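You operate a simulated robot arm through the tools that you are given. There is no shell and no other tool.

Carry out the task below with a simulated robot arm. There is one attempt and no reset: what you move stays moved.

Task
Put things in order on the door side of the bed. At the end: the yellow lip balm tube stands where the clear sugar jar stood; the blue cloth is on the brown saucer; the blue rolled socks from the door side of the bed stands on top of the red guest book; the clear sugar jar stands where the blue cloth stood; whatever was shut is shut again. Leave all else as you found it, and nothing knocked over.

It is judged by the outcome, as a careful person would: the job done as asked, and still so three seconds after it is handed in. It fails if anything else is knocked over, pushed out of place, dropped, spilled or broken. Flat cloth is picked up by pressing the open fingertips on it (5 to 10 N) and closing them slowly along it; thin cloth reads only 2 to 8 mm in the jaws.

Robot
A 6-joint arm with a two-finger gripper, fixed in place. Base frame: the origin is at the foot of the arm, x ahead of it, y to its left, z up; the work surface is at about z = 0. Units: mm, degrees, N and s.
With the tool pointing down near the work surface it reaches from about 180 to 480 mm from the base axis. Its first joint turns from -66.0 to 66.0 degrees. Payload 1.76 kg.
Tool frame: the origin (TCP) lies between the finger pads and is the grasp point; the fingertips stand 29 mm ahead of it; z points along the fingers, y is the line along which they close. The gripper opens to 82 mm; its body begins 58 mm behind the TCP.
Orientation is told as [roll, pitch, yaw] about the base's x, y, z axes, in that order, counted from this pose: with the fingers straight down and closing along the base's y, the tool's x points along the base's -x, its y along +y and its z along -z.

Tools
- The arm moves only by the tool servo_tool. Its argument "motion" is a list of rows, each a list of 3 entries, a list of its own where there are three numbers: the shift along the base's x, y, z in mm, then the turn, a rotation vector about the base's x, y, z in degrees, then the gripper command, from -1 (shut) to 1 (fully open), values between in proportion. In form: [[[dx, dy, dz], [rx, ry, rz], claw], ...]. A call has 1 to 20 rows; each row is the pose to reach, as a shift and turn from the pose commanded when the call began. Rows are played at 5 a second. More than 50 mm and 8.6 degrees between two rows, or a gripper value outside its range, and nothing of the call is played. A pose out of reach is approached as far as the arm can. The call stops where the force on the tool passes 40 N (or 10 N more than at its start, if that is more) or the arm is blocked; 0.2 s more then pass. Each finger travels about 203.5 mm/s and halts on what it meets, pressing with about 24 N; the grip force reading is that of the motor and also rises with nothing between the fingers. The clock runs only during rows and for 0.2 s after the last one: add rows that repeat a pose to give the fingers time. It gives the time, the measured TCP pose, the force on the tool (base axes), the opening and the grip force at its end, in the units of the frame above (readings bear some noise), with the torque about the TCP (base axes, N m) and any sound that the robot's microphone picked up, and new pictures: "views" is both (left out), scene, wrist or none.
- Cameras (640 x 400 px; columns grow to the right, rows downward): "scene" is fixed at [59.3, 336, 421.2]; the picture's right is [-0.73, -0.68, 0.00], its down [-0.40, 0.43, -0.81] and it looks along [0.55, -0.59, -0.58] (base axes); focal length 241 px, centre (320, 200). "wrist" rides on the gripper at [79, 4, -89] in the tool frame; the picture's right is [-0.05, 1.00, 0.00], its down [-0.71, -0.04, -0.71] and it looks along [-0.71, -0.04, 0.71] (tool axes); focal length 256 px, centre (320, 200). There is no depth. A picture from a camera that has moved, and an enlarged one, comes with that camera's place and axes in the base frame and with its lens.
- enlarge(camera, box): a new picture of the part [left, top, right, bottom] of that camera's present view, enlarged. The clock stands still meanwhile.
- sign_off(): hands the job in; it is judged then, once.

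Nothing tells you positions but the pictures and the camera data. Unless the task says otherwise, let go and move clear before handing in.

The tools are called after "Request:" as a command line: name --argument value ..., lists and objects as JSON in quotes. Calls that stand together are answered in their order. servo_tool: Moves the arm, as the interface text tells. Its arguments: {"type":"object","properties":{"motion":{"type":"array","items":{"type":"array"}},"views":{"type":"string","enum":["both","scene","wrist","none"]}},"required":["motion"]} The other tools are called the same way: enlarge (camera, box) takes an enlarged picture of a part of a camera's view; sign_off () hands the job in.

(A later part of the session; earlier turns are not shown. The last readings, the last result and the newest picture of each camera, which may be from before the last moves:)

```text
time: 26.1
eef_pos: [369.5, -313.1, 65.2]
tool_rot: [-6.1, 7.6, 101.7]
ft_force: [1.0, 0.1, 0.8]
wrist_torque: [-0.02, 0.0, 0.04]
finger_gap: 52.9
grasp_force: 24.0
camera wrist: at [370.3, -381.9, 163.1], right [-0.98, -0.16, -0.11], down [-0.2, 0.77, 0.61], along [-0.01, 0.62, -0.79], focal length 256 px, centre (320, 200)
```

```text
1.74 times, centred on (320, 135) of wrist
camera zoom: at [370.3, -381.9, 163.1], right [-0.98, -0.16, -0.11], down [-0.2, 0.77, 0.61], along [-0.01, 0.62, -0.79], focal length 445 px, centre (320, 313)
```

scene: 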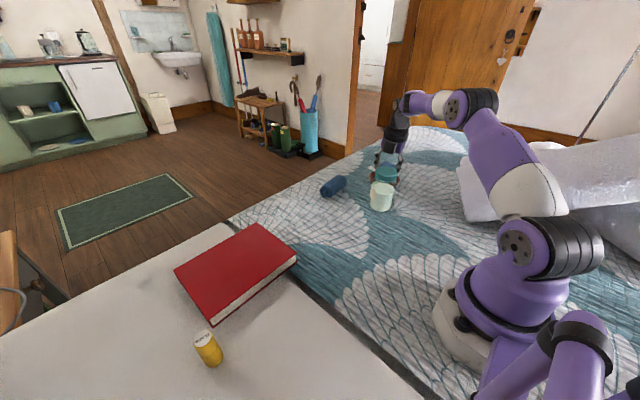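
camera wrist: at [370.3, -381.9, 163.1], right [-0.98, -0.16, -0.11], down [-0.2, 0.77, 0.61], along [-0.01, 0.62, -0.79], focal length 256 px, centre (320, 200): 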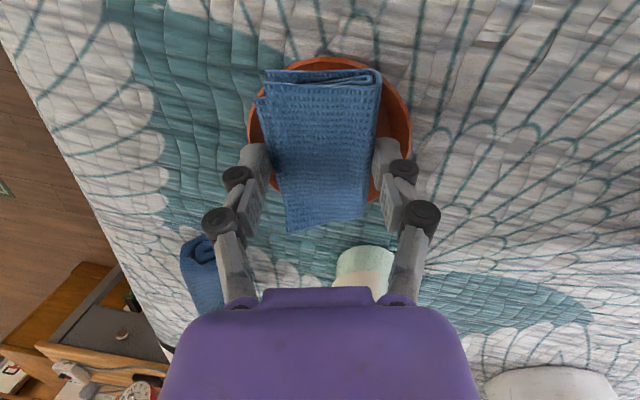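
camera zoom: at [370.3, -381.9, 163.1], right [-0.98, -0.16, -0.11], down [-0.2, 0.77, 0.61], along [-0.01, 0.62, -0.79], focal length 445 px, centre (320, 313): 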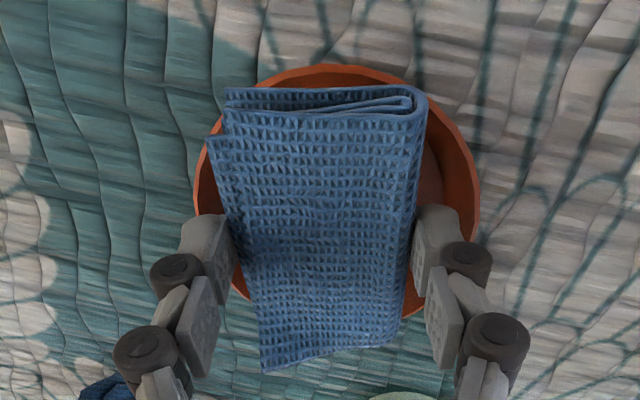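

The cloth is centred over the saucer. I'll lower it slowly until it touches.

Request:
servo_tool --motion '[[[0, 0, -4], [0, 0, 0], -0.1], [[0, 0, -8], [0, 0, 0], -0.1], [[0, 0, -11], [0, 0, 0], -0.1], [[0, 0, -13], [0, 0, 0], -0.1], [[0, 0, -13], [0, 0, 0], -0.1]]' --views "both"

Request:
enlarge --camera "wrist" --box '[220, 20, 420, 250]'

```text
time: 27.3
eef_pos: [370.9, -313.5, 53.0]
tool_rot: [-6.2, 7.6, 101.7]
ft_force: [-1.2, -0.2, 0.2]
wrist_torque: [0.02, 0.02, 0.0]
finger_gap: 52.8
grasp_force: 23.7
camera wrist: at [370.7, -381.8, 150.9], right [-0.98, -0.16, -0.11], down [-0.2, 0.77, 0.61], along [-0.01, 0.62, -0.79], focal length 256 px, centre (320, 200)
```

scene: 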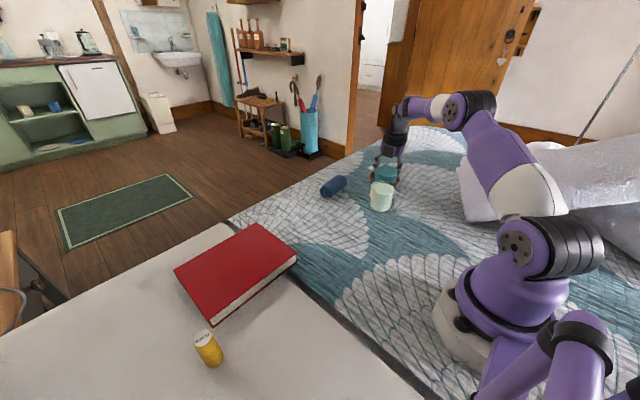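
wrist: 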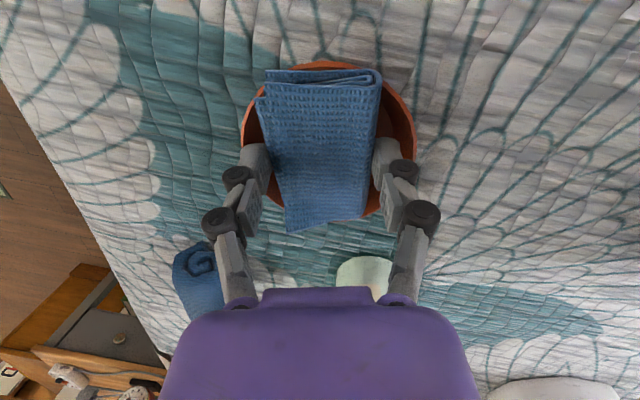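

```text
1.74 times, centred on (320, 135) of wrist
camera zoom: at [370.7, -381.8, 150.9], right [-0.98, -0.16, -0.11], down [-0.2, 0.77, 0.61], along [-0.01, 0.62, -0.79], focal length 445 px, centre (320, 313)
```

zoom: 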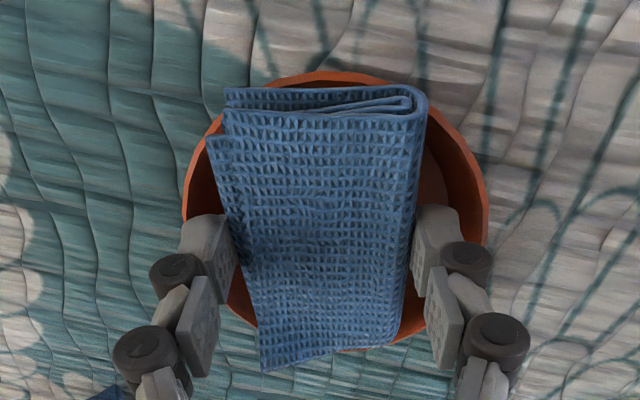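

Request:
servo_tool --motion '[[[-1, 0, -2], [0, 0, 0], -0.1], [[-2, 0, -4], [0, 0, 0], -0.1], [[-2, 0, -5], [0, 0, 0], -0.1], [[-2, 0, -6], [0, 0, 0], -0.1], [[-2, 0, -6], [0, 0, 0], -0.1]]' --views "wrist"

Request:
enlarge --camera "scene" --box '[340, 120, 436, 220]'

```text
time: 28.5
eef_pos: [369.2, -313.5, 47.6]
tool_rot: [-6.2, 7.7, 101.7]
ft_force: [-0.2, 0.6, 0.3]
wrist_torque: [-0.03, 0.03, 0.0]
finger_gap: 53.2
grasp_force: 24.1
camera wrist: at [368.7, -382.2, 144.9], right [-0.98, -0.16, -0.11], down [-0.2, 0.77, 0.61], along [-0.01, 0.62, -0.79], focal length 256 px, centre (320, 200)
```

wrist: 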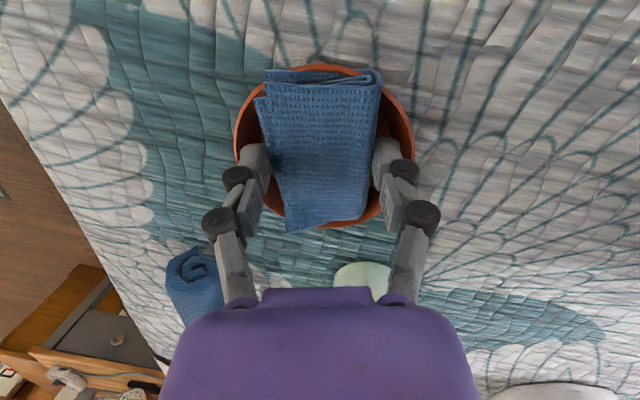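

```text
4.00 times, centred on (388, 170) of scene
camera zoom: at [59.3, 336.0, 421.2], right [-0.73, -0.68, 0.0], down [-0.4, 0.43, -0.81], along [0.55, -0.59, -0.58], focal length 962 px, centre (48, 320)
```

zoom: 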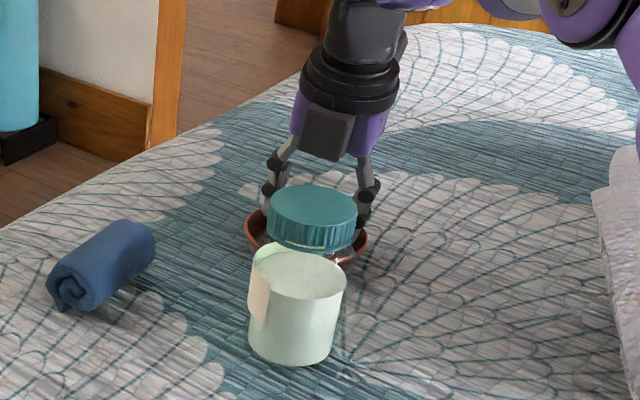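

Request:
servo_tool --motion '[[[0, 0, -1.5], [0, 0, 0], -0.1], [[0, 0, -3], [0, 0, 0], -0.1], [[0, 0, -4], [0, 0, 0], -0.1], [[0, 0, -4], [0, 0, 0], -0.1]]' --views "wrist"

Request:
enlarge --camera "wrist" --box '[220, 20, 420, 250]'

```text
time: 29.5
eef_pos: [370.0, -314.6, 42.5]
tool_rot: [-6.3, 7.9, 101.7]
ft_force: [-0.9, 2.8, 16.7]
wrist_torque: [0.27, 0.22, 0.04]
finger_gap: 52.8
grasp_force: 23.8
camera wrist: at [369.6, -381.9, 141.9], right [-0.98, -0.16, -0.12], down [-0.2, 0.77, 0.6], along [-0.01, 0.61, -0.79], focal length 256 px, centre (320, 200)
```

wrist: 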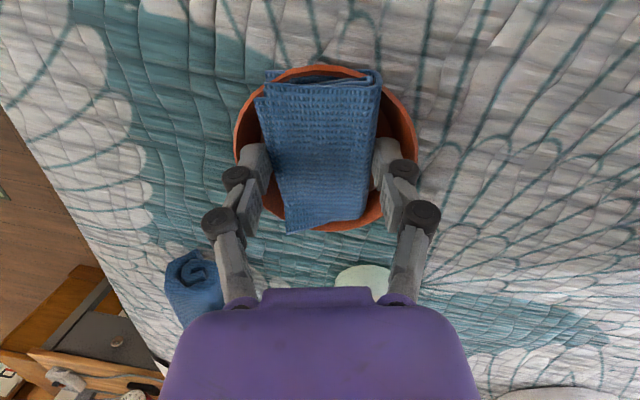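

```text
1.74 times, centred on (320, 135) of wrist
camera zoom: at [369.6, -381.9, 141.9], right [-0.98, -0.16, -0.12], down [-0.2, 0.77, 0.6], along [-0.01, 0.61, -0.79], focal length 445 px, centre (320, 313)
```

zoom: 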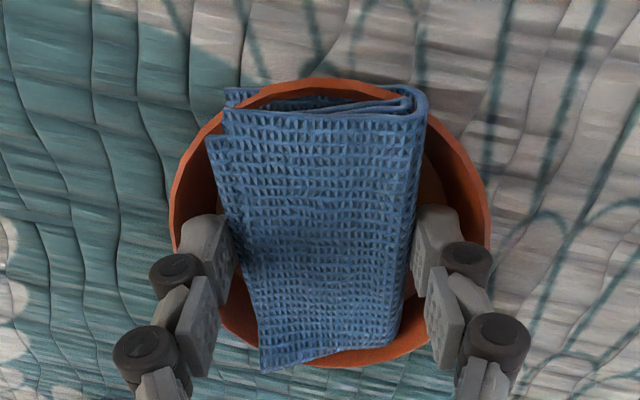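

Contact is 17 N, with the cloth's corners on the rim. I'll raise a few mm, shift about 3 mm to centre it, and recheck.

Request:
servo_tool --motion '[[[0, 0, 2], [0, 0, 0], -0.1], [[0, 0, 4], [0, 0, 0], -0.1], [[-1.5, 0, 4.5], [0, 0, 0], -0.1], [[-3, 0, 4.5], [0, 0, 0], -0.1], [[-3, 0, 3.5], [0, 0, 0], -0.1], [[-3, 0, 3.5], [0, 0, 0], -0.1]]' --views "wrist"

Request:
enlarge --camera "wrist" --box '[220, 20, 420, 250]'

```text
time: 30.9
eef_pos: [365.1, -313.1, 45.6]
tool_rot: [-6.2, 7.6, 101.6]
ft_force: [0.2, -0.2, -0.8]
wrist_torque: [-0.01, 0.01, 0.02]
finger_gap: 52.6
grasp_force: 23.7
camera wrist: at [365.2, -381.7, 143.9], right [-0.98, -0.16, -0.11], down [-0.2, 0.77, 0.61], along [-0.01, 0.62, -0.79], focal length 256 px, centre (320, 200)
```

wrist: 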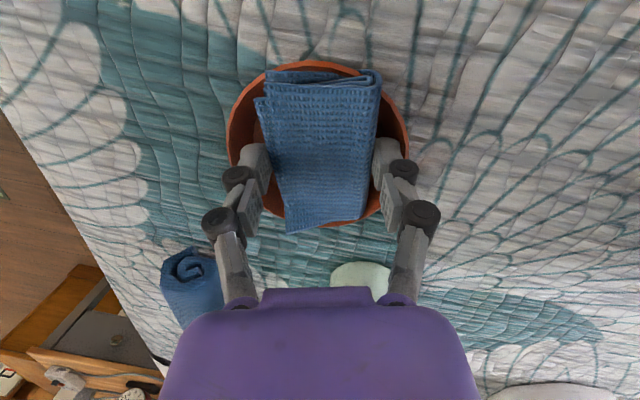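

```text
1.74 times, centred on (320, 135) of wrist
camera zoom: at [365.2, -381.7, 143.9], right [-0.98, -0.16, -0.11], down [-0.2, 0.77, 0.61], along [-0.01, 0.62, -0.79], focal length 445 px, centre (320, 313)
```

zoom: 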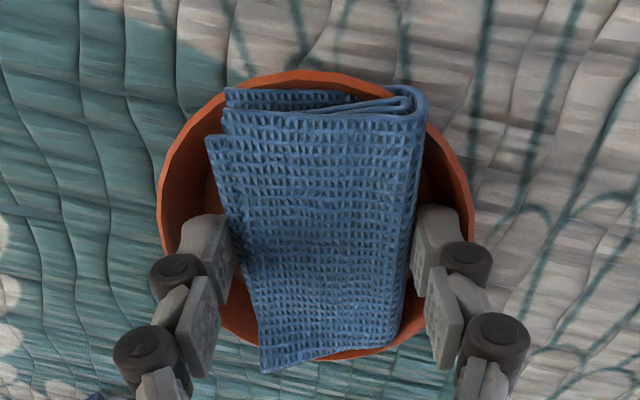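

Request:
servo_tool --motion '[[[0.5, -2, 0.5], [0, 0, 0], -0.1], [[1, -4, 0.5], [0, 0, 0], -0.1], [[1, -4, -1], [0, 0, 0], -0.1], [[1, -4, -2], [0, 0, 0], -0.1], [[1, -4, -2], [0, 0, 0], -0.1]]' --views "wrist"

Request:
enlarge --camera "wrist" --box '[220, 20, 420, 250]'

```text
time: 32.1
eef_pos: [366.6, -317.8, 45.3]
tool_rot: [-6.3, 7.8, 101.7]
ft_force: [2.2, 9.1, 17.8]
wrist_torque: [-0.22, 0.01, 0.04]
finger_gap: 52.7
grasp_force: 23.3
camera wrist: at [366.9, -385.5, 143.2], right [-0.98, -0.17, -0.12], down [-0.2, 0.77, 0.6], along [-0.01, 0.61, -0.79], focal length 256 px, centre (320, 200)
```

wrist: 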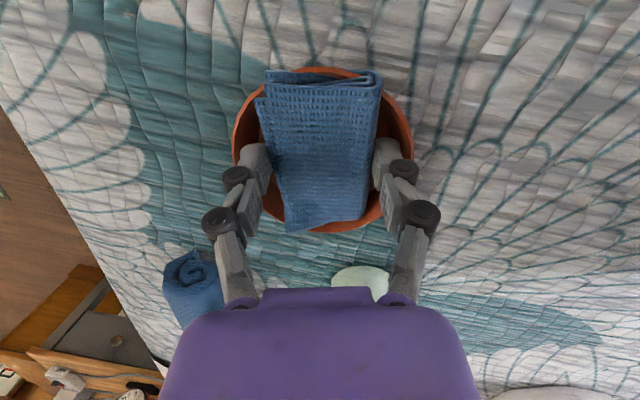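

```text
1.74 times, centred on (320, 135) of wrist
camera zoom: at [366.9, -385.5, 143.2], right [-0.98, -0.17, -0.12], down [-0.2, 0.77, 0.6], along [-0.01, 0.61, -0.79], focal length 445 px, centre (320, 313)
```

zoom: 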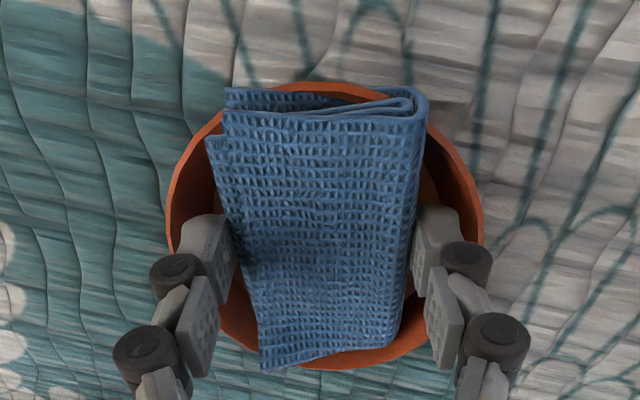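

The cloth is now centred in the saucer. I'll ease the pressure and open slightly to let it settle.

Request:
servo_tool --motion '[[[0, 1, 1.5], [0, 0, 0], -0.1], [[0, 1, 2], [0, 0, 0], -0.1], [[0, 1, 2], [0, 0, 0], -0.1]]' --views "none"

Request:
servo_tool --motion '[[[0, 0, 0], [0, 0, 0], 0.25], [[0, 0, 0], [0, 0, 0], 0.35], [[0, 0, 0], [0, 0, 0], 0.45], [[0, 0, 0], [0, 0, 0], 0.52], [[0, 0, 0], [0, 0, 0], 0.52]]' --views "wrist"

Request:
enlarge --camera "wrist" --box '[220, 20, 420, 250]'

```text
time: 32.9
eef_pos: [365.0, -316.4, 45.5]
tool_rot: [-6.1, 7.7, 101.6]
ft_force: [0.3, 0.5, -1.2]
wrist_torque: [0.01, 0.0, 0.0]
finger_gap: 52.8
grasp_force: 24.3
```

```text
time: 34.1
eef_pos: [366.5, -316.8, 45.5]
tool_rot: [-6.2, 7.7, 101.7]
ft_force: [0.4, 0.1, -1.0]
wrist_torque: [0.03, -0.01, -0.02]
finger_gap: 62.3
grasp_force: 0.2
camera wrist: at [366.2, -384.7, 144.4], right [-0.98, -0.16, -0.11], down [-0.2, 0.77, 0.61], along [-0.01, 0.62, -0.79], focal length 256 px, centre (320, 200)
```

wrist: 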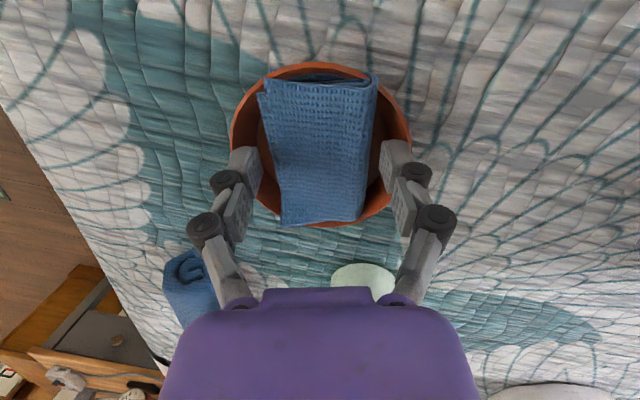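

```text
1.74 times, centred on (320, 135) of wrist
camera zoom: at [366.2, -384.7, 144.4], right [-0.98, -0.16, -0.11], down [-0.2, 0.77, 0.61], along [-0.01, 0.62, -0.79], focal length 445 px, centre (320, 313)
```

zoom: 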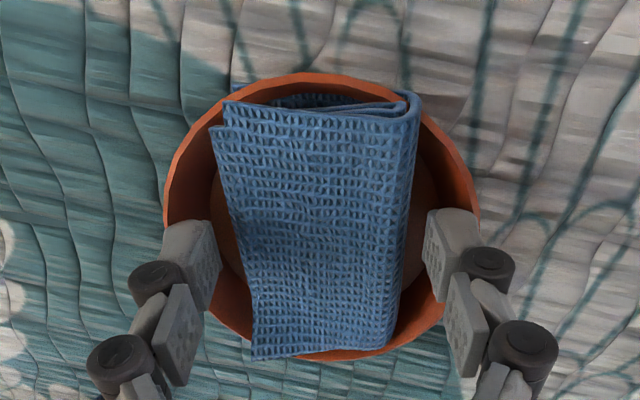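

The cloth has dropped into the saucer. I'll retract straight up before opening further.

Request:
servo_tool --motion '[[[0, 0, 8], [0, 0, 0], 0.52], [[0, 0, 20], [0, 0, 0], 0.52], [[0, 0, 45], [0, 0, 0], 0.52], [[-8, 8, 85], [0, 0, 0], 0.7], [[-15, 15, 125], [0, 0, 0], 1], [[-15, 15, 125], [0, 0, 0], 1]]' --views "both"

Request:
enlarge --camera "wrist" --box '[220, 0, 420, 150]'

Request:
enlarge --camera "scene" --box '[340, 130, 436, 220]'

```text
time: 35.5
eef_pos: [350.5, -301.4, 172.3]
tool_rot: [-6.2, 7.8, 101.7]
ft_force: [0.6, -0.8, -0.1]
wrist_torque: [0.0, 0.01, -0.02]
finger_gap: 82.0
grasp_force: 0.0
camera wrist: at [351.4, -369.9, 270.8], right [-0.98, -0.16, -0.11], down [-0.2, 0.77, 0.61], along [-0.01, 0.62, -0.79], focal length 256 px, centre (320, 200)
```

scene: 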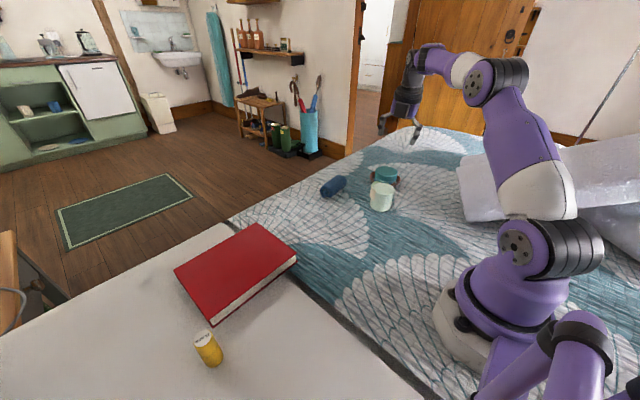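
wrist: 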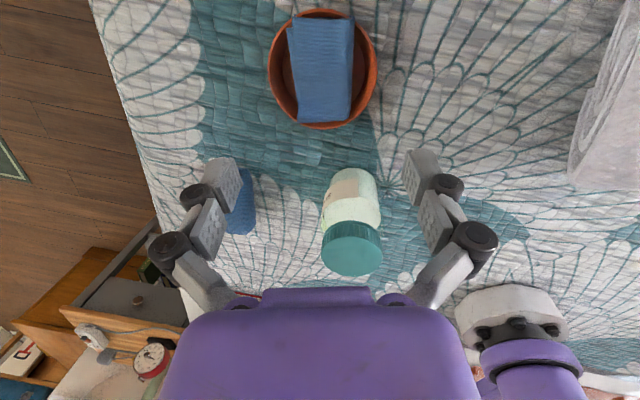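

```text
2.67 times, centred on (320, 75) of wrist
camera zoom: at [351.4, -369.9, 270.8], right [-0.98, -0.16, -0.11], down [-0.2, 0.77, 0.61], along [-0.01, 0.62, -0.79], focal length 683 px, centre (320, 533)
```

zoom: 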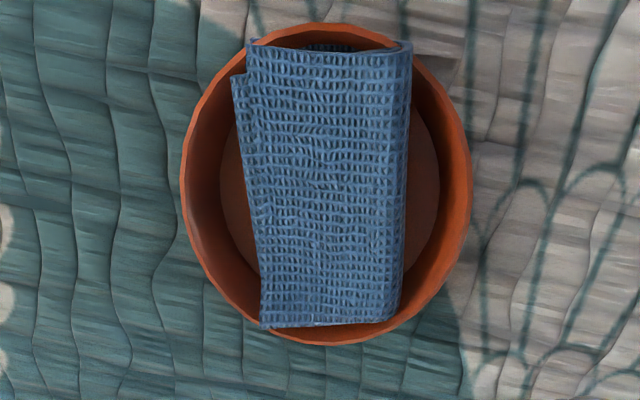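

```text
4.44 times, centred on (388, 175) of scene
camera zoom: at [59.3, 336.0, 421.2], right [-0.73, -0.68, 0.0], down [-0.4, 0.43, -0.81], along [0.55, -0.59, -0.58], focal length 1070 px, centre (18, 311)
```

zoom: 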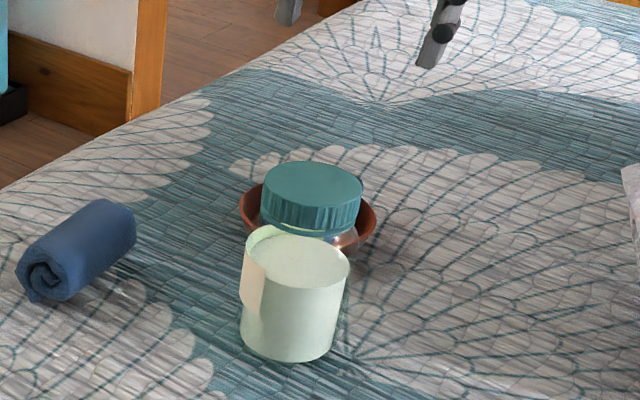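

The cloth lies well on the saucer. Now I measure the jar more precisely.

Request:
enlarge --camera "wrist" --box '[270, 140, 430, 290]'

Request:
enlarge --camera "scene" --box '[356, 155, 412, 220]'

```text
2.67 times, centred on (350, 215) of wrist
camera zoom: at [351.4, -369.9, 270.8], right [-0.98, -0.16, -0.11], down [-0.2, 0.77, 0.61], along [-0.01, 0.62, -0.79], focal length 683 px, centre (240, 160)
```

zoom: 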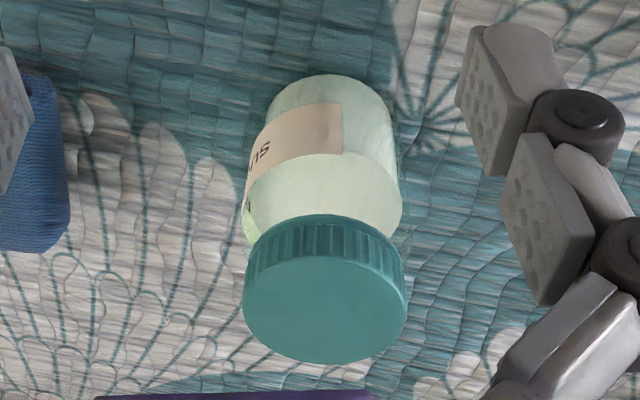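

```text
6.15 times, centred on (384, 188) of scene
camera zoom: at [59.3, 336.0, 421.2], right [-0.73, -0.68, 0.0], down [-0.4, 0.43, -0.81], along [0.55, -0.59, -0.58], focal length 1481 px, centre (-74, 277)
```

zoom: 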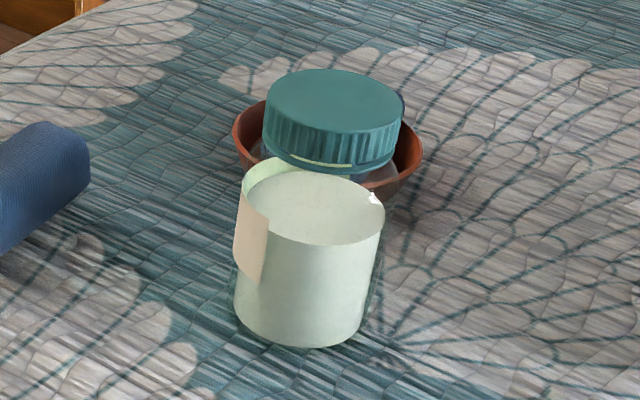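

The jar triangulates to about (311,-192), with its lid top at about 108 mm and a body diameter of about 66 mm. I'll straighten the tool and hover above it at a safe height.

Request:
servo_tool --motion '[[[-8, 22, 0], [3.2, 3.8, 0], 1], [[-16, 44, 0], [6.4, 7.7, 0], 1], [[-24, 66, 0], [6.4, 7.7, 0], 1], [[-32, 88, 0], [6.4, 7.7, 0], 1], [[-40, 110, 0], [6.4, 7.7, 0], 1], [[-40, 110, 0], [6.4, 7.7, 0], 1]]' --views "both"

Request:
enlarge --camera "wrist" --box '[220, 100, 420, 225]'

Request:
enlarge --camera "scene" --box '[340, 90, 440, 220]'

```text
time: 36.9
eef_pos: [311.3, -190.4, 171.3]
tool_rot: [0.0, 0.0, 102.1]
ft_force: [-0.6, 0.4, 0.1]
wrist_torque: [-0.03, -0.02, 0.0]
finger_gap: 82.1
grasp_force: 0.1
camera wrist: at [324.2, -269.4, 260.0], right [-0.99, -0.16, 0.0], down [-0.11, 0.7, 0.71], along [-0.11, 0.7, -0.71], focal length 256 px, centre (320, 200)
```

scene: 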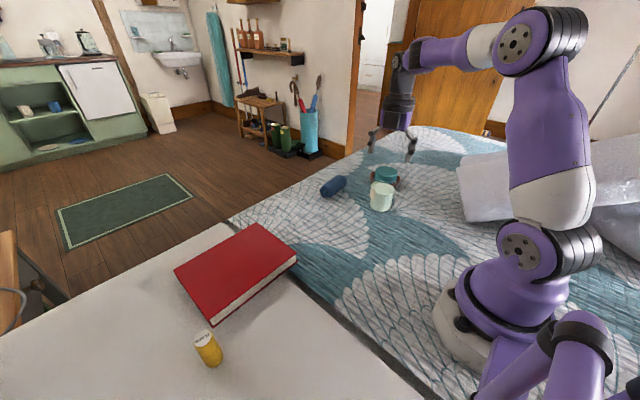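
wrist: 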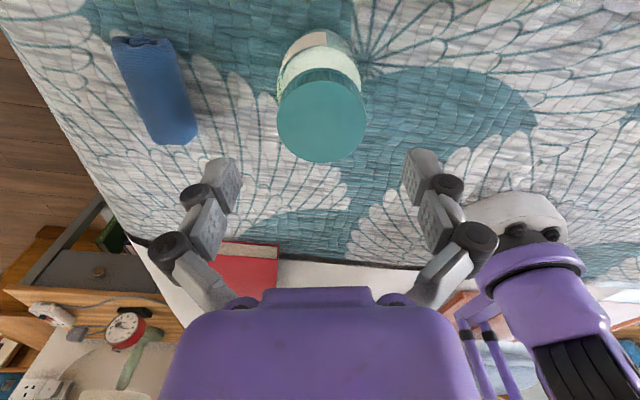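

```text
3.20 times, centred on (320, 162) of wrist
camera zoom: at [324.2, -269.4, 260.0], right [-0.99, -0.16, 0.0], down [-0.11, 0.7, 0.71], along [-0.11, 0.7, -0.71], focal length 819 px, centre (320, 320)
```

zoom: 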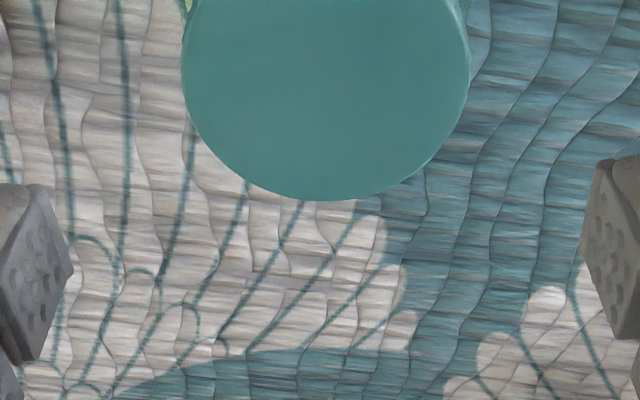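

```text
3.08 times, centred on (390, 155) of scene
camera zoom: at [59.3, 336.0, 421.2], right [-0.73, -0.68, 0.0], down [-0.4, 0.43, -0.81], along [0.55, -0.59, -0.58], focal length 740 px, centre (105, 338)
```

zoom: 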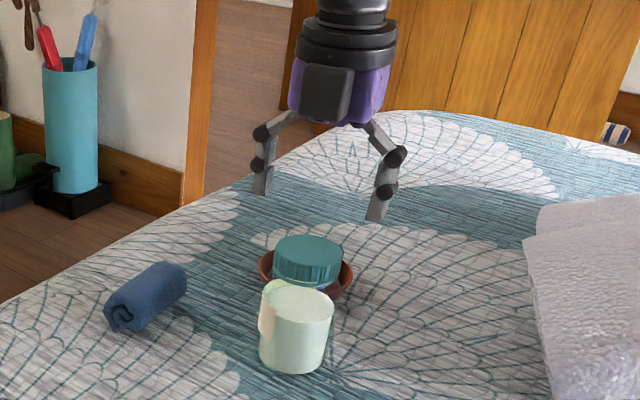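

The lid centre is at (310.7,-191.7), within 1 mm of the tool axis. I'll descend around the jar in two stages.

Request:
servo_tool --motion '[[[-0.5, -1, -20], [0, 0, 0], 1], [[-0.5, -1, -35], [0, 0, 0], 1], [[-0.5, -1, -48], [0, 0, 0], 1], [[-0.5, -1, -58], [0, 0, 0], 1], [[-0.5, -1, -68], [0, 0, 0], 1], [[-0.5, -1, -68], [0, 0, 0], 1]]' --views "both"

Request:
enlarge --camera "scene" --box '[350, 120, 430, 220]'

```text
time: 38.3
eef_pos: [311.0, -193.6, 103.6]
tool_rot: [0.0, -0.2, 102.1]
ft_force: [0.3, 0.1, 0.0]
wrist_torque: [0.01, 0.02, -0.02]
finger_gap: 82.1
grasp_force: 0.0
camera wrist: at [323.6, -272.2, 191.9], right [-0.99, -0.16, 0.0], down [-0.11, 0.7, 0.71], along [-0.11, 0.7, -0.71], focal length 256 px, centre (320, 200)
```

scene: 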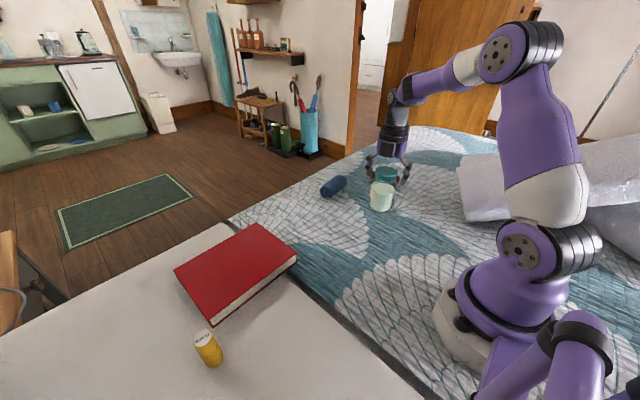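
wrist: 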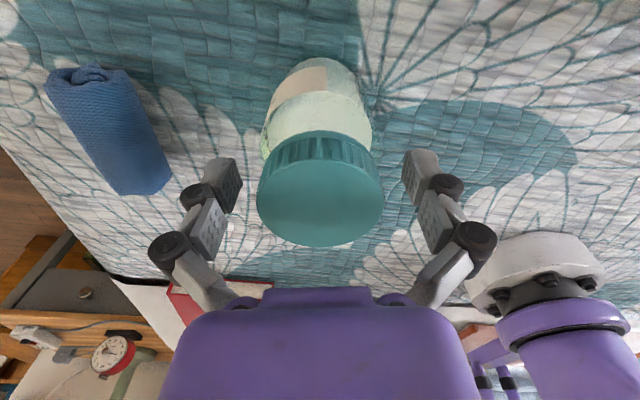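

```text
4.00 times, centred on (390, 170) of scene
camera zoom: at [59.3, 336.0, 421.2], right [-0.73, -0.68, 0.0], down [-0.4, 0.43, -0.81], along [0.55, -0.59, -0.58], focal length 962 px, centre (40, 320)
```

zoom: 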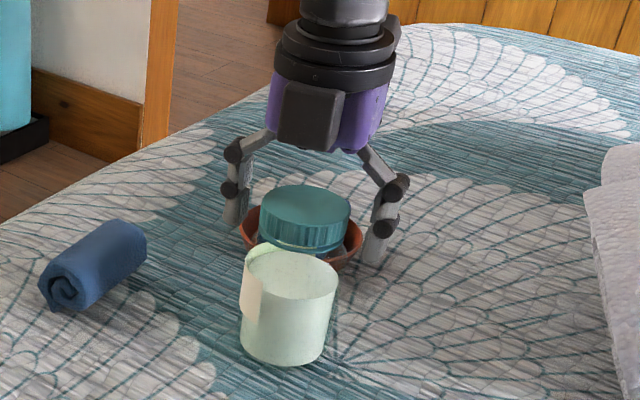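

Centred between the fingers. I'll descend to grasp height.

Request:
servo_tool --motion '[[[0, 1, -12], [0, 0, 0], 1], [[0, 1, -24], [0, 0, 0], 1], [[0, 1, -34], [0, 0, 0], 1], [[0, 1, -40], [0, 0, 0], 1], [[0, 1, -43], [0, 0, 0], 1], [[0, 1, -43], [0, 0, 0], 1]]' --views "both"

Request:
enlarge --camera "scene" --box '[350, 130, 430, 220]'

```text
time: 39.7
eef_pos: [311.9, -191.3, 61.4]
tool_rot: [0.0, 0.0, 102.1]
ft_force: [-1.5, -0.9, 7.5]
wrist_torque: [0.03, 0.04, 0.02]
finger_gap: 81.8
grasp_force: 0.1
camera wrist: at [324.3, -270.3, 149.8], right [-0.99, -0.16, 0.0], down [-0.11, 0.7, 0.71], along [-0.11, 0.7, -0.71], focal length 256 px, centre (320, 200)
```

scene: 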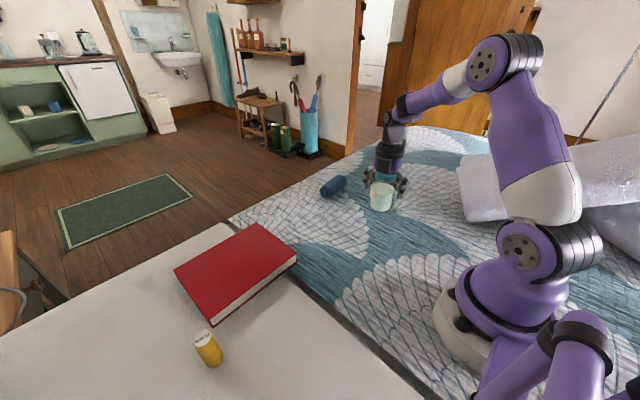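
wrist: 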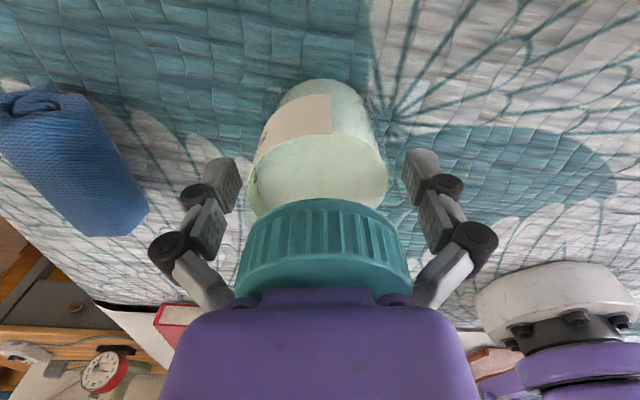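

```text
4.44 times, centred on (390, 175) of scene
camera zoom: at [59.3, 336.0, 421.2], right [-0.73, -0.68, 0.0], down [-0.4, 0.43, -0.81], along [0.55, -0.59, -0.58], focal length 1070 px, centre (9, 311)
```

zoom: 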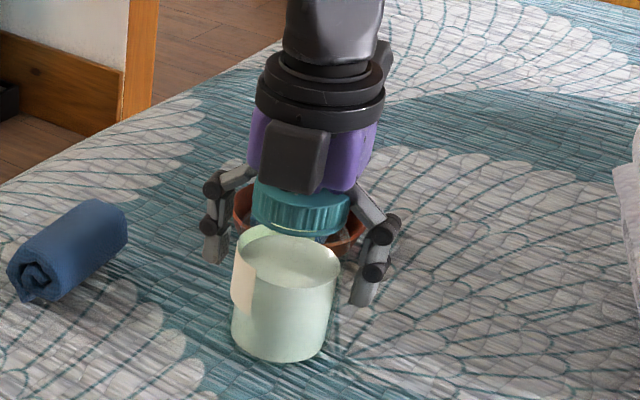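

The palm just touches the lid (7.5 N), so I'll back off by 4 mm before gripping.

Request:
servo_tool --motion '[[[0, 0, 2], [0, 0, 0], 1], [[0, 0, 4], [0, 0, 0], 1], [[0, 0, 4], [0, 0, 0], 1]]' --views "none"

Request:
servo_tool --motion '[[[0, 0, 0], [0, 0, 0], 0.9], [[0, 0, 0], [0, 0, 0], 0.8], [[0, 0, 0], [0, 0, 0], 0.7], [[0, 0, 0], [0, 0, 0], 0.6], [[0, 0, 0], [0, 0, 0], 0.5], [[0, 0, 0], [0, 0, 0], 0.3], [[0, 0, 0], [0, 0, 0], 0.2]]' --views "both"

```text
time: 40.5
eef_pos: [310.2, -191.6, 63.8]
tool_rot: [0.1, -0.2, 102.2]
ft_force: [-0.1, -0.6, 0.5]
wrist_torque: [-0.01, 0.0, 0.0]
finger_gap: 81.9
grasp_force: 0.1
```

```text
time: 42.1
eef_pos: [311.2, -190.6, 65.2]
tool_rot: [-0.2, -0.2, 102.1]
ft_force: [-4.5, -0.9, 17.1]
wrist_torque: [0.0, -0.03, 0.07]
finger_gap: 63.9
grasp_force: 24.1
camera wrist: at [323.6, -270.0, 154.3], right [-0.99, -0.16, 0.0], down [-0.11, 0.7, 0.71], along [-0.11, 0.7, -0.71], focal length 256 px, centre (320, 200)
```

scene: 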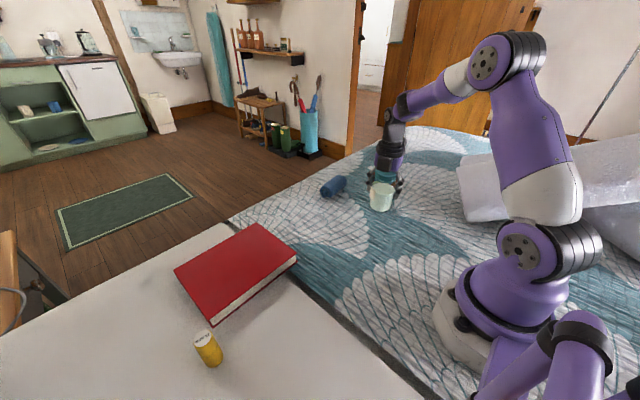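
wrist: 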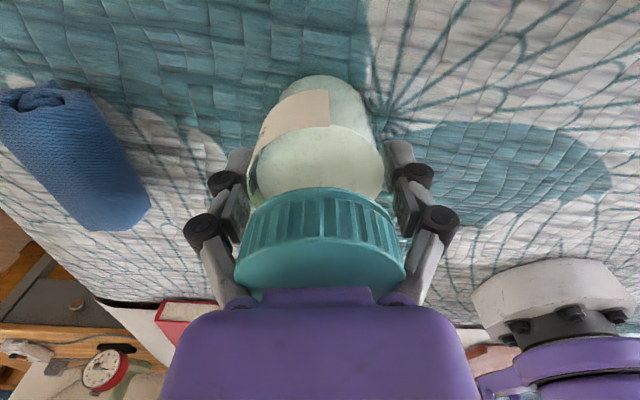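

Jar gripped at 64 mm with 24 N. I'll lift it slightly to test the hold.

Request:
servo_tool --motion '[[[0, 0, 0], [0, 0, 0], 0], [[0, 0, 2], [0, 0, 0], 0], [[0, 0, 5], [0, 0, 0], 0], [[0, 0, 9], [0, 0, 0], 0], [[0, 0, 13], [0, 0, 0], 0], [[0, 0, 13], [0, 0, 0], 0]]' --views "both"

Request:
enlarge --camera "scene" --box '[350, 130, 430, 220]'

```text
time: 43.5
eef_pos: [311.1, -191.0, 77.4]
tool_rot: [0.1, -0.1, 102.1]
ft_force: [-0.7, -0.2, -3.3]
wrist_torque: [-0.01, -0.01, 0.01]
finger_gap: 63.4
grasp_force: 24.2
camera wrist: at [323.9, -269.6, 166.4], right [-0.99, -0.16, 0.0], down [-0.11, 0.7, 0.71], along [-0.11, 0.7, -0.71], focal length 256 px, centre (320, 200)
```

scene: 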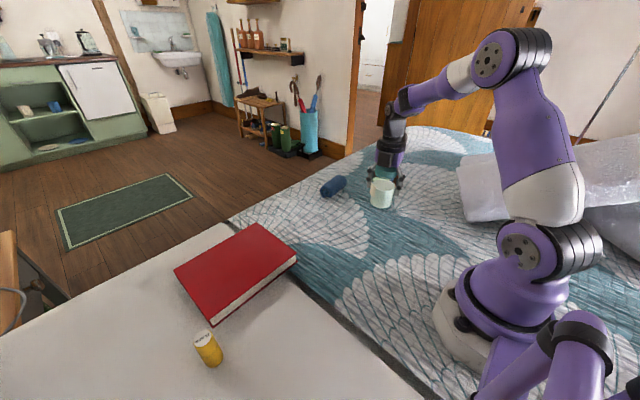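
wrist: 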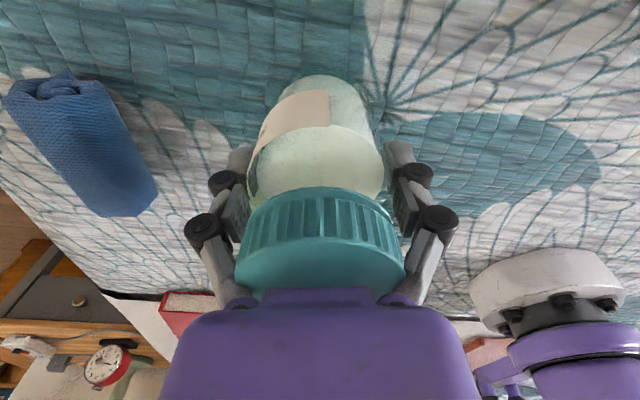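

```text
4.44 times, centred on (390, 175) of scene
camera zoom: at [59.3, 336.0, 421.2], right [-0.73, -0.68, 0.0], down [-0.4, 0.43, -0.81], along [0.55, -0.59, -0.58], focal length 1070 px, centre (9, 311)
```

zoom: 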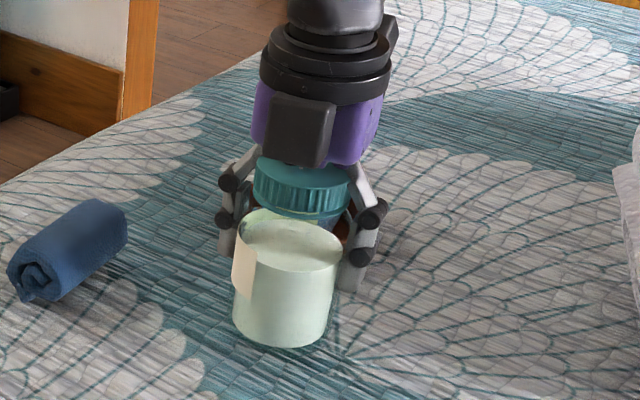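

The jar is held (about 0.33 kg). I'll raise it and carry it to where the cloth lay, (387,7).

Request:
servo_tool --motion '[[[0, 0, 15], [0, 0, 0], 0], [[0, 0, 30], [0, 0, 0], 0], [[7, 18, 30], [0, 0, 0], 0], [[15, 40, 30], [0, 0, 0], 0], [[24, 63, 30], [0, 0, 0], 0], [[33, 86, 30], [0, 0, 0], 0], [[42, 109, 30], [0, 0, 0], 0], [[51, 132, 30], [0, 0, 0], 0], [[60, 155, 30], [0, 0, 0], 0], [[68, 176, 30], [0, 0, 0], 0], [[74, 191, 30], [0, 0, 0], 0], [[76.5, 198, 30], [0, 0, 0], 0], [[76.5, 198, 30], [0, 0, 0], 0]]' --views "both"

```text
time: 46.3
eef_pos: [386.6, 7.3, 105.7]
tool_rot: [0.1, -0.1, 102.2]
ft_force: [-0.3, 0.0, -2.6]
wrist_torque: [0.02, -0.05, 0.0]
finger_gap: 63.4
grasp_force: 23.7
camera wrist: at [400.0, -71.6, 195.3], right [-0.99, -0.16, 0.0], down [-0.11, 0.7, 0.71], along [-0.11, 0.7, -0.71], focal length 256 px, centre (320, 200)
```

scene: 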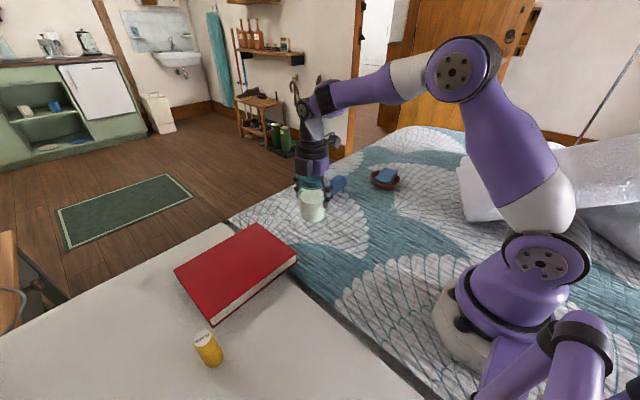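
wrist: 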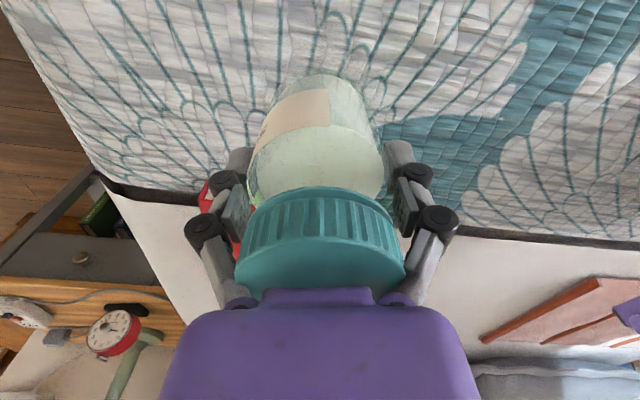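

Over the spot. I'll lower it slowly.

Request:
servo_tool --motion '[[[0, 0, -10], [0, 0, 0], 0], [[0, 0, -20], [0, 0, 0], 0], [[0, 0, -29], [0, 0, 0], 0], [[0, 0, -35], [0, 0, 0], 0], [[0, 0, -38], [0, 0, 0], 0], [[0, 0, -40], [0, 0, 0], 0], [[0, 0, -40], [0, 0, 0], 0]]' --views "wrist"

```text
time: 47.9
eef_pos: [388.3, 7.2, 67.0]
tool_rot: [0.1, -0.2, 102.1]
ft_force: [-0.3, 0.0, -4.6]
wrist_torque: [-0.03, -0.03, -0.01]
finger_gap: 63.2
grasp_force: 24.4
camera wrist: at [400.0, -72.1, 156.4], right [-0.99, -0.16, 0.0], down [-0.11, 0.7, 0.71], along [-0.11, 0.7, -0.71], focal length 256 px, centre (320, 200)
```

wrist: 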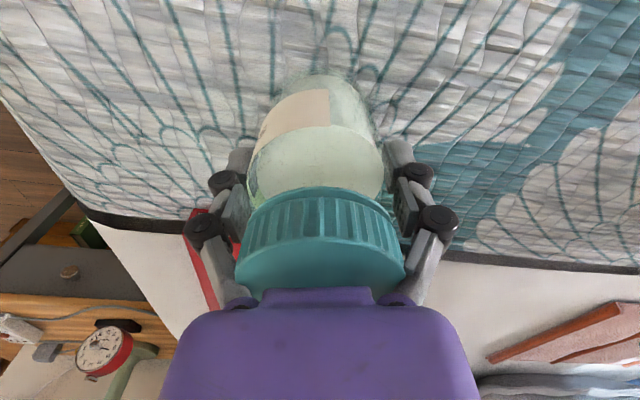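

Request:
servo_tool --motion '[[[0, 0, -0.7], [0, 0, 0], 0], [[0, 0, -1.4], [0, 0, 0], 0], [[0, 0, -2], [0, 0, 0], 0], [[0, 0, -2], [0, 0, 0], 0]]' --views "none"

```text
time: 48.9
eef_pos: [387.0, 7.5, 65.0]
tool_rot: [-0.1, -0.1, 102.1]
ft_force: [-0.9, -0.1, -1.7]
wrist_torque: [-0.02, 0.03, 0.03]
finger_gap: 63.5
grasp_force: 24.4
```

Request:
servo_tool --motion '[[[0, 0, -0.5], [0, 0, 0], 0], [[0, 0, -1], [0, 0, 0], 0], [[0, 0, -1], [0, 0, 0], 0]]' --views "none"

```text
time: 49.7
eef_pos: [386.0, 6.3, 66.5]
tool_rot: [0.1, -0.1, 102.0]
ft_force: [-3.9, 2.4, 15.3]
wrist_torque: [0.15, 0.16, 0.05]
finger_gap: 63.5
grasp_force: 24.5
```

The jar is on the bed. I'll relieve the pressure a little and open slowly.

Request:
servo_tool --motion '[[[0, 0, 0.8], [0, 0, 0], 0.2], [[0, 0, 1], [0, 0, 0], 0.5], [[0, 0, 1], [0, 0, 0], 0.6], [[0, 0, 1], [0, 0, 0], 0.7], [[0, 0, 1], [0, 0, 0], 0.85], [[0, 0, 1], [0, 0, 0], 1], [[0, 0, 1], [0, 0, 0], 1]]' --views "both"

Request:
enlarge --camera "scene" --box '[272, 140, 368, 240]'

```text
time: 51.3
eef_pos: [386.5, 7.3, 66.7]
tool_rot: [0.2, -0.1, 102.1]
ft_force: [-0.1, 0.5, 1.3]
wrist_torque: [0.0, 0.02, -0.01]
finger_gap: 82.0
grasp_force: 0.0
camera wrist: at [400.6, -71.8, 154.5], right [-0.99, -0.16, 0.0], down [-0.11, 0.7, 0.71], along [-0.11, 0.7, -0.71], focal length 256 px, centre (320, 200)
```

scene: 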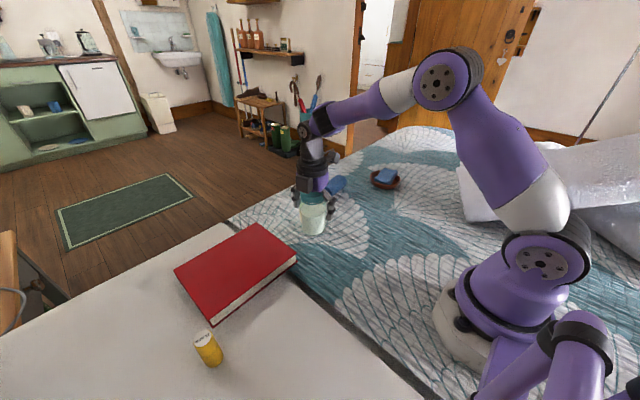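
wrist: 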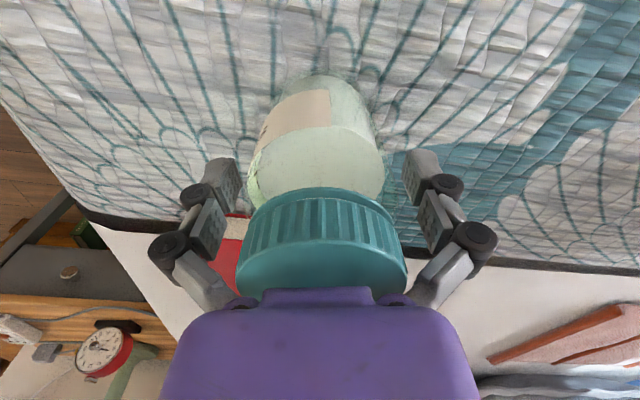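

```text
4.00 times, centred on (320, 190) of scene
camera zoom: at [59.3, 336.0, 421.2], right [-0.73, -0.68, 0.0], down [-0.4, 0.43, -0.81], along [0.55, -0.59, -0.58], focal length 962 px, centre (320, 240)
```

zoom: 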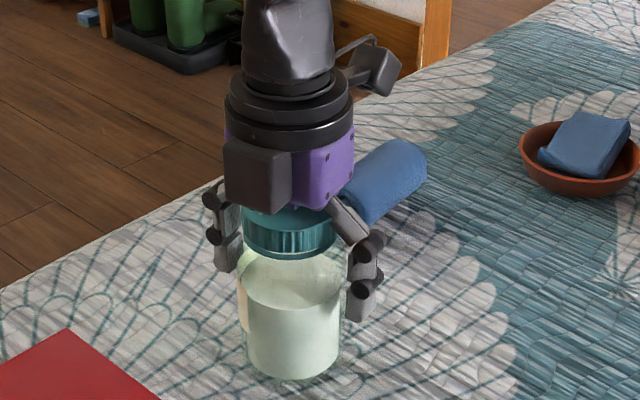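

The jar stands where the cloth was. I'll retract straight up, then go over to the lip balm.

Request:
servo_tool --motion '[[[0, 0, 15], [0, 0, 0], 1], [[0, 0, 40], [0, 0, 0], 1], [[0, 0, 75], [0, 0, 0], 1], [[0, 0, 110], [0, 0, 0], 1], [[-10, 34, 110], [0, 0, 0], 1], [[-20, 68, 110], [0, 0, 0], 1], [[-30, 102, 110], [0, 0, 0], 1], [[-40, 136, 110], [0, 0, 0], 1], [[-50, 170, 110], [0, 0, 0], 1], [[-60, 204, 110], [0, 0, 0], 1], [[-70, 238, 110], [0, 0, 0], 1], [[-80, 272, 110], [0, 0, 0], 1], [[-88, 300, 110], [0, 0, 0], 1], [[-95, 325, 110], [0, 0, 0], 1], [[-95, 325, 110], [0, 0, 0], 1]]' --views "both"

Request:
enlarge --camera "scene" --box '[272, 150, 432, 250]'

```text
time: 54.5
eef_pos: [293.1, 330.3, 175.1]
tool_rot: [0.0, -0.1, 102.1]
ft_force: [-0.4, 0.6, -0.2]
wrist_torque: [-0.02, 0.03, -0.01]
finger_gap: 82.2
grasp_force: 0.0
camera wrist: at [305.6, 252.2, 264.9], right [-0.99, -0.16, 0.0], down [-0.11, 0.7, 0.71], along [-0.11, 0.7, -0.71], focal length 256 px, centre (320, 200)
```

scene: 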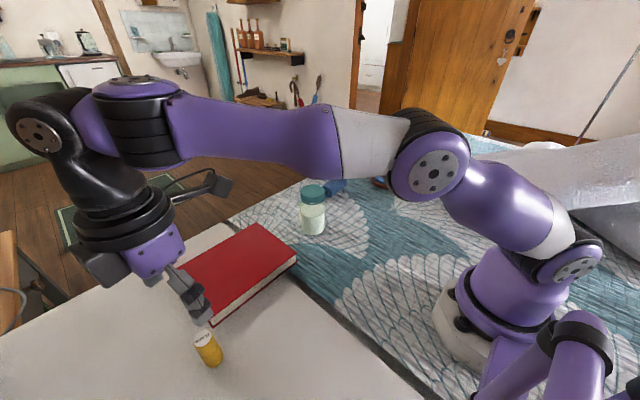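
wrist: 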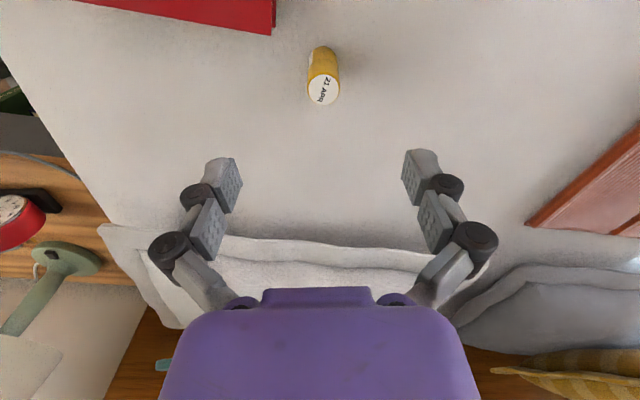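

```text
4.00 times, centred on (352, 200) of scene
camera zoom: at [59.3, 336.0, 421.2], right [-0.73, -0.68, 0.0], down [-0.4, 0.43, -0.81], along [0.55, -0.59, -0.58], focal length 962 px, centre (192, 200)
```

zoom: 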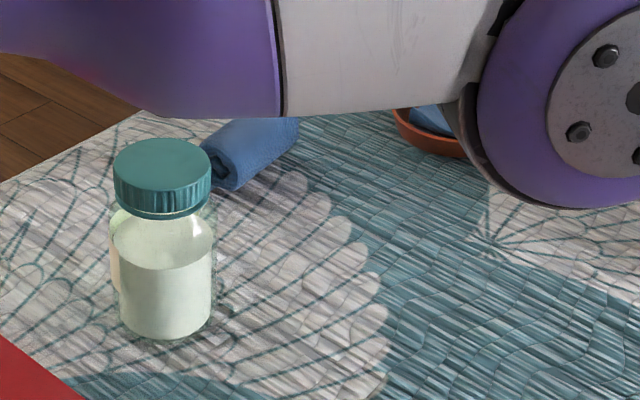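

The balm is at about (290.5,332) with its top at about 63 mm. I'll narrow the jaws to 60 mm and descend around it.

Request:
servo_tool --motion '[[[-1.5, 1, -30], [0, 0, 0], 0.7], [[-2.5, 2, -60], [0, 0, 0], 0.5], [[-2.5, 2, -80], [0, 0, 0], 0.5], [[-2.5, 2, -80], [0, 0, 0], 0.5]]' --views "both"

Request:
enlarge --camera "wrist" --box '[220, 60, 420, 200]'

```text
time: 55.5
eef_pos: [290.2, 334.1, 95.9]
tool_rot: [0.1, 0.0, 102.1]
ft_force: [0.0, -0.1, 0.0]
wrist_torque: [-0.03, 0.02, -0.02]
finger_gap: 61.3
grasp_force: 0.1
camera wrist: at [303.0, 254.1, 184.5], right [-0.99, -0.16, 0.0], down [-0.11, 0.7, 0.71], along [-0.11, 0.7, -0.71], focal length 256 px, centre (320, 200)
```

scene: 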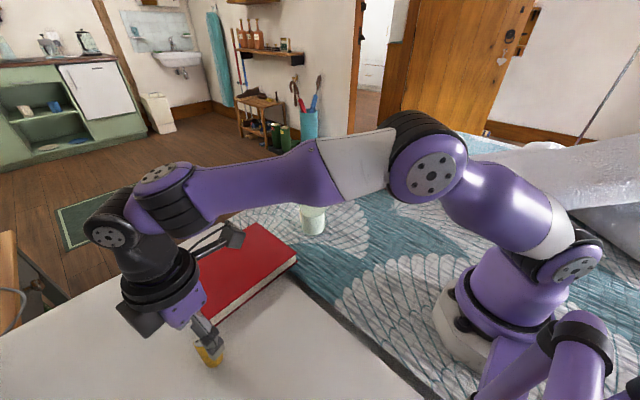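
wrist: 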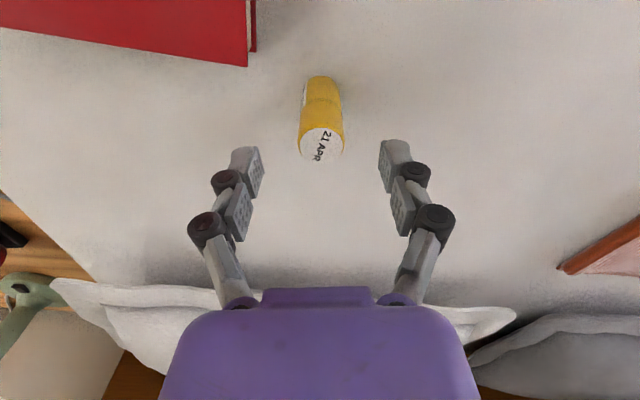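

```text
2.86 times, centred on (320, 130) of wrist
camera zoom: at [303.0, 254.1, 184.5], right [-0.99, -0.16, 0.0], down [-0.11, 0.7, 0.71], along [-0.11, 0.7, -0.71], focal length 731 px, centre (320, 400)
```

zoom: 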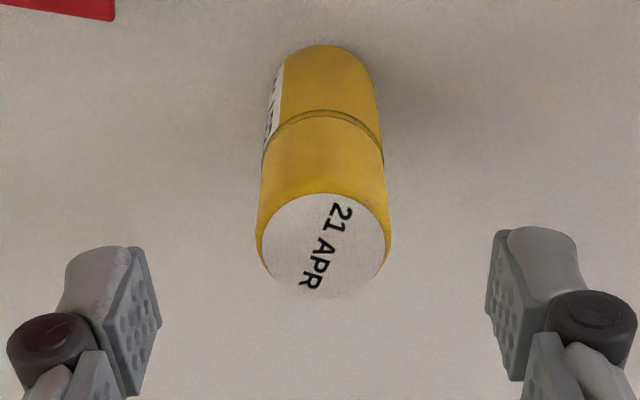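

Request:
servo_tool --motion '[[[0, -1, -20], [0, 0, 0], 0.5], [[0, -1, -38], [0, 0, 0], 0.5], [[0, -1, -50], [0, 0, 0], 0.5], [[0, -1, -56], [0, 0, 0], 0.5], [[0, -1, -56], [0, 0, 0], 0.5]]' --views "wrist"

```text
time: 56.7
eef_pos: [290.2, 333.3, 39.2]
tool_rot: [0.1, -0.2, 102.2]
ft_force: [0.0, -0.2, -1.4]
wrist_torque: [0.0, 0.04, -0.01]
finger_gap: 61.5
grasp_force: 0.0
camera wrist: at [303.2, 254.1, 128.5], right [-0.99, -0.16, 0.0], down [-0.11, 0.7, 0.71], along [-0.11, 0.7, -0.71], focal length 256 px, centre (320, 200)
```

wrist: 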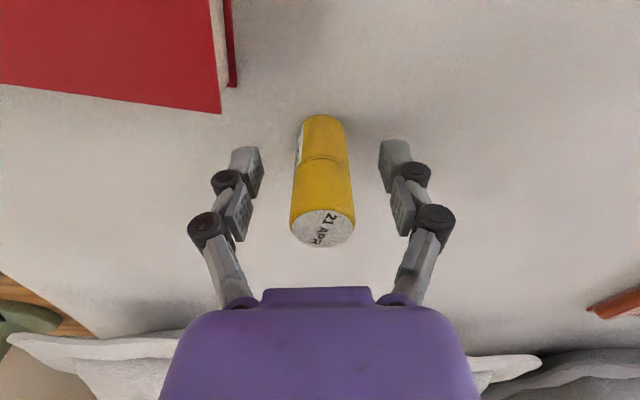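

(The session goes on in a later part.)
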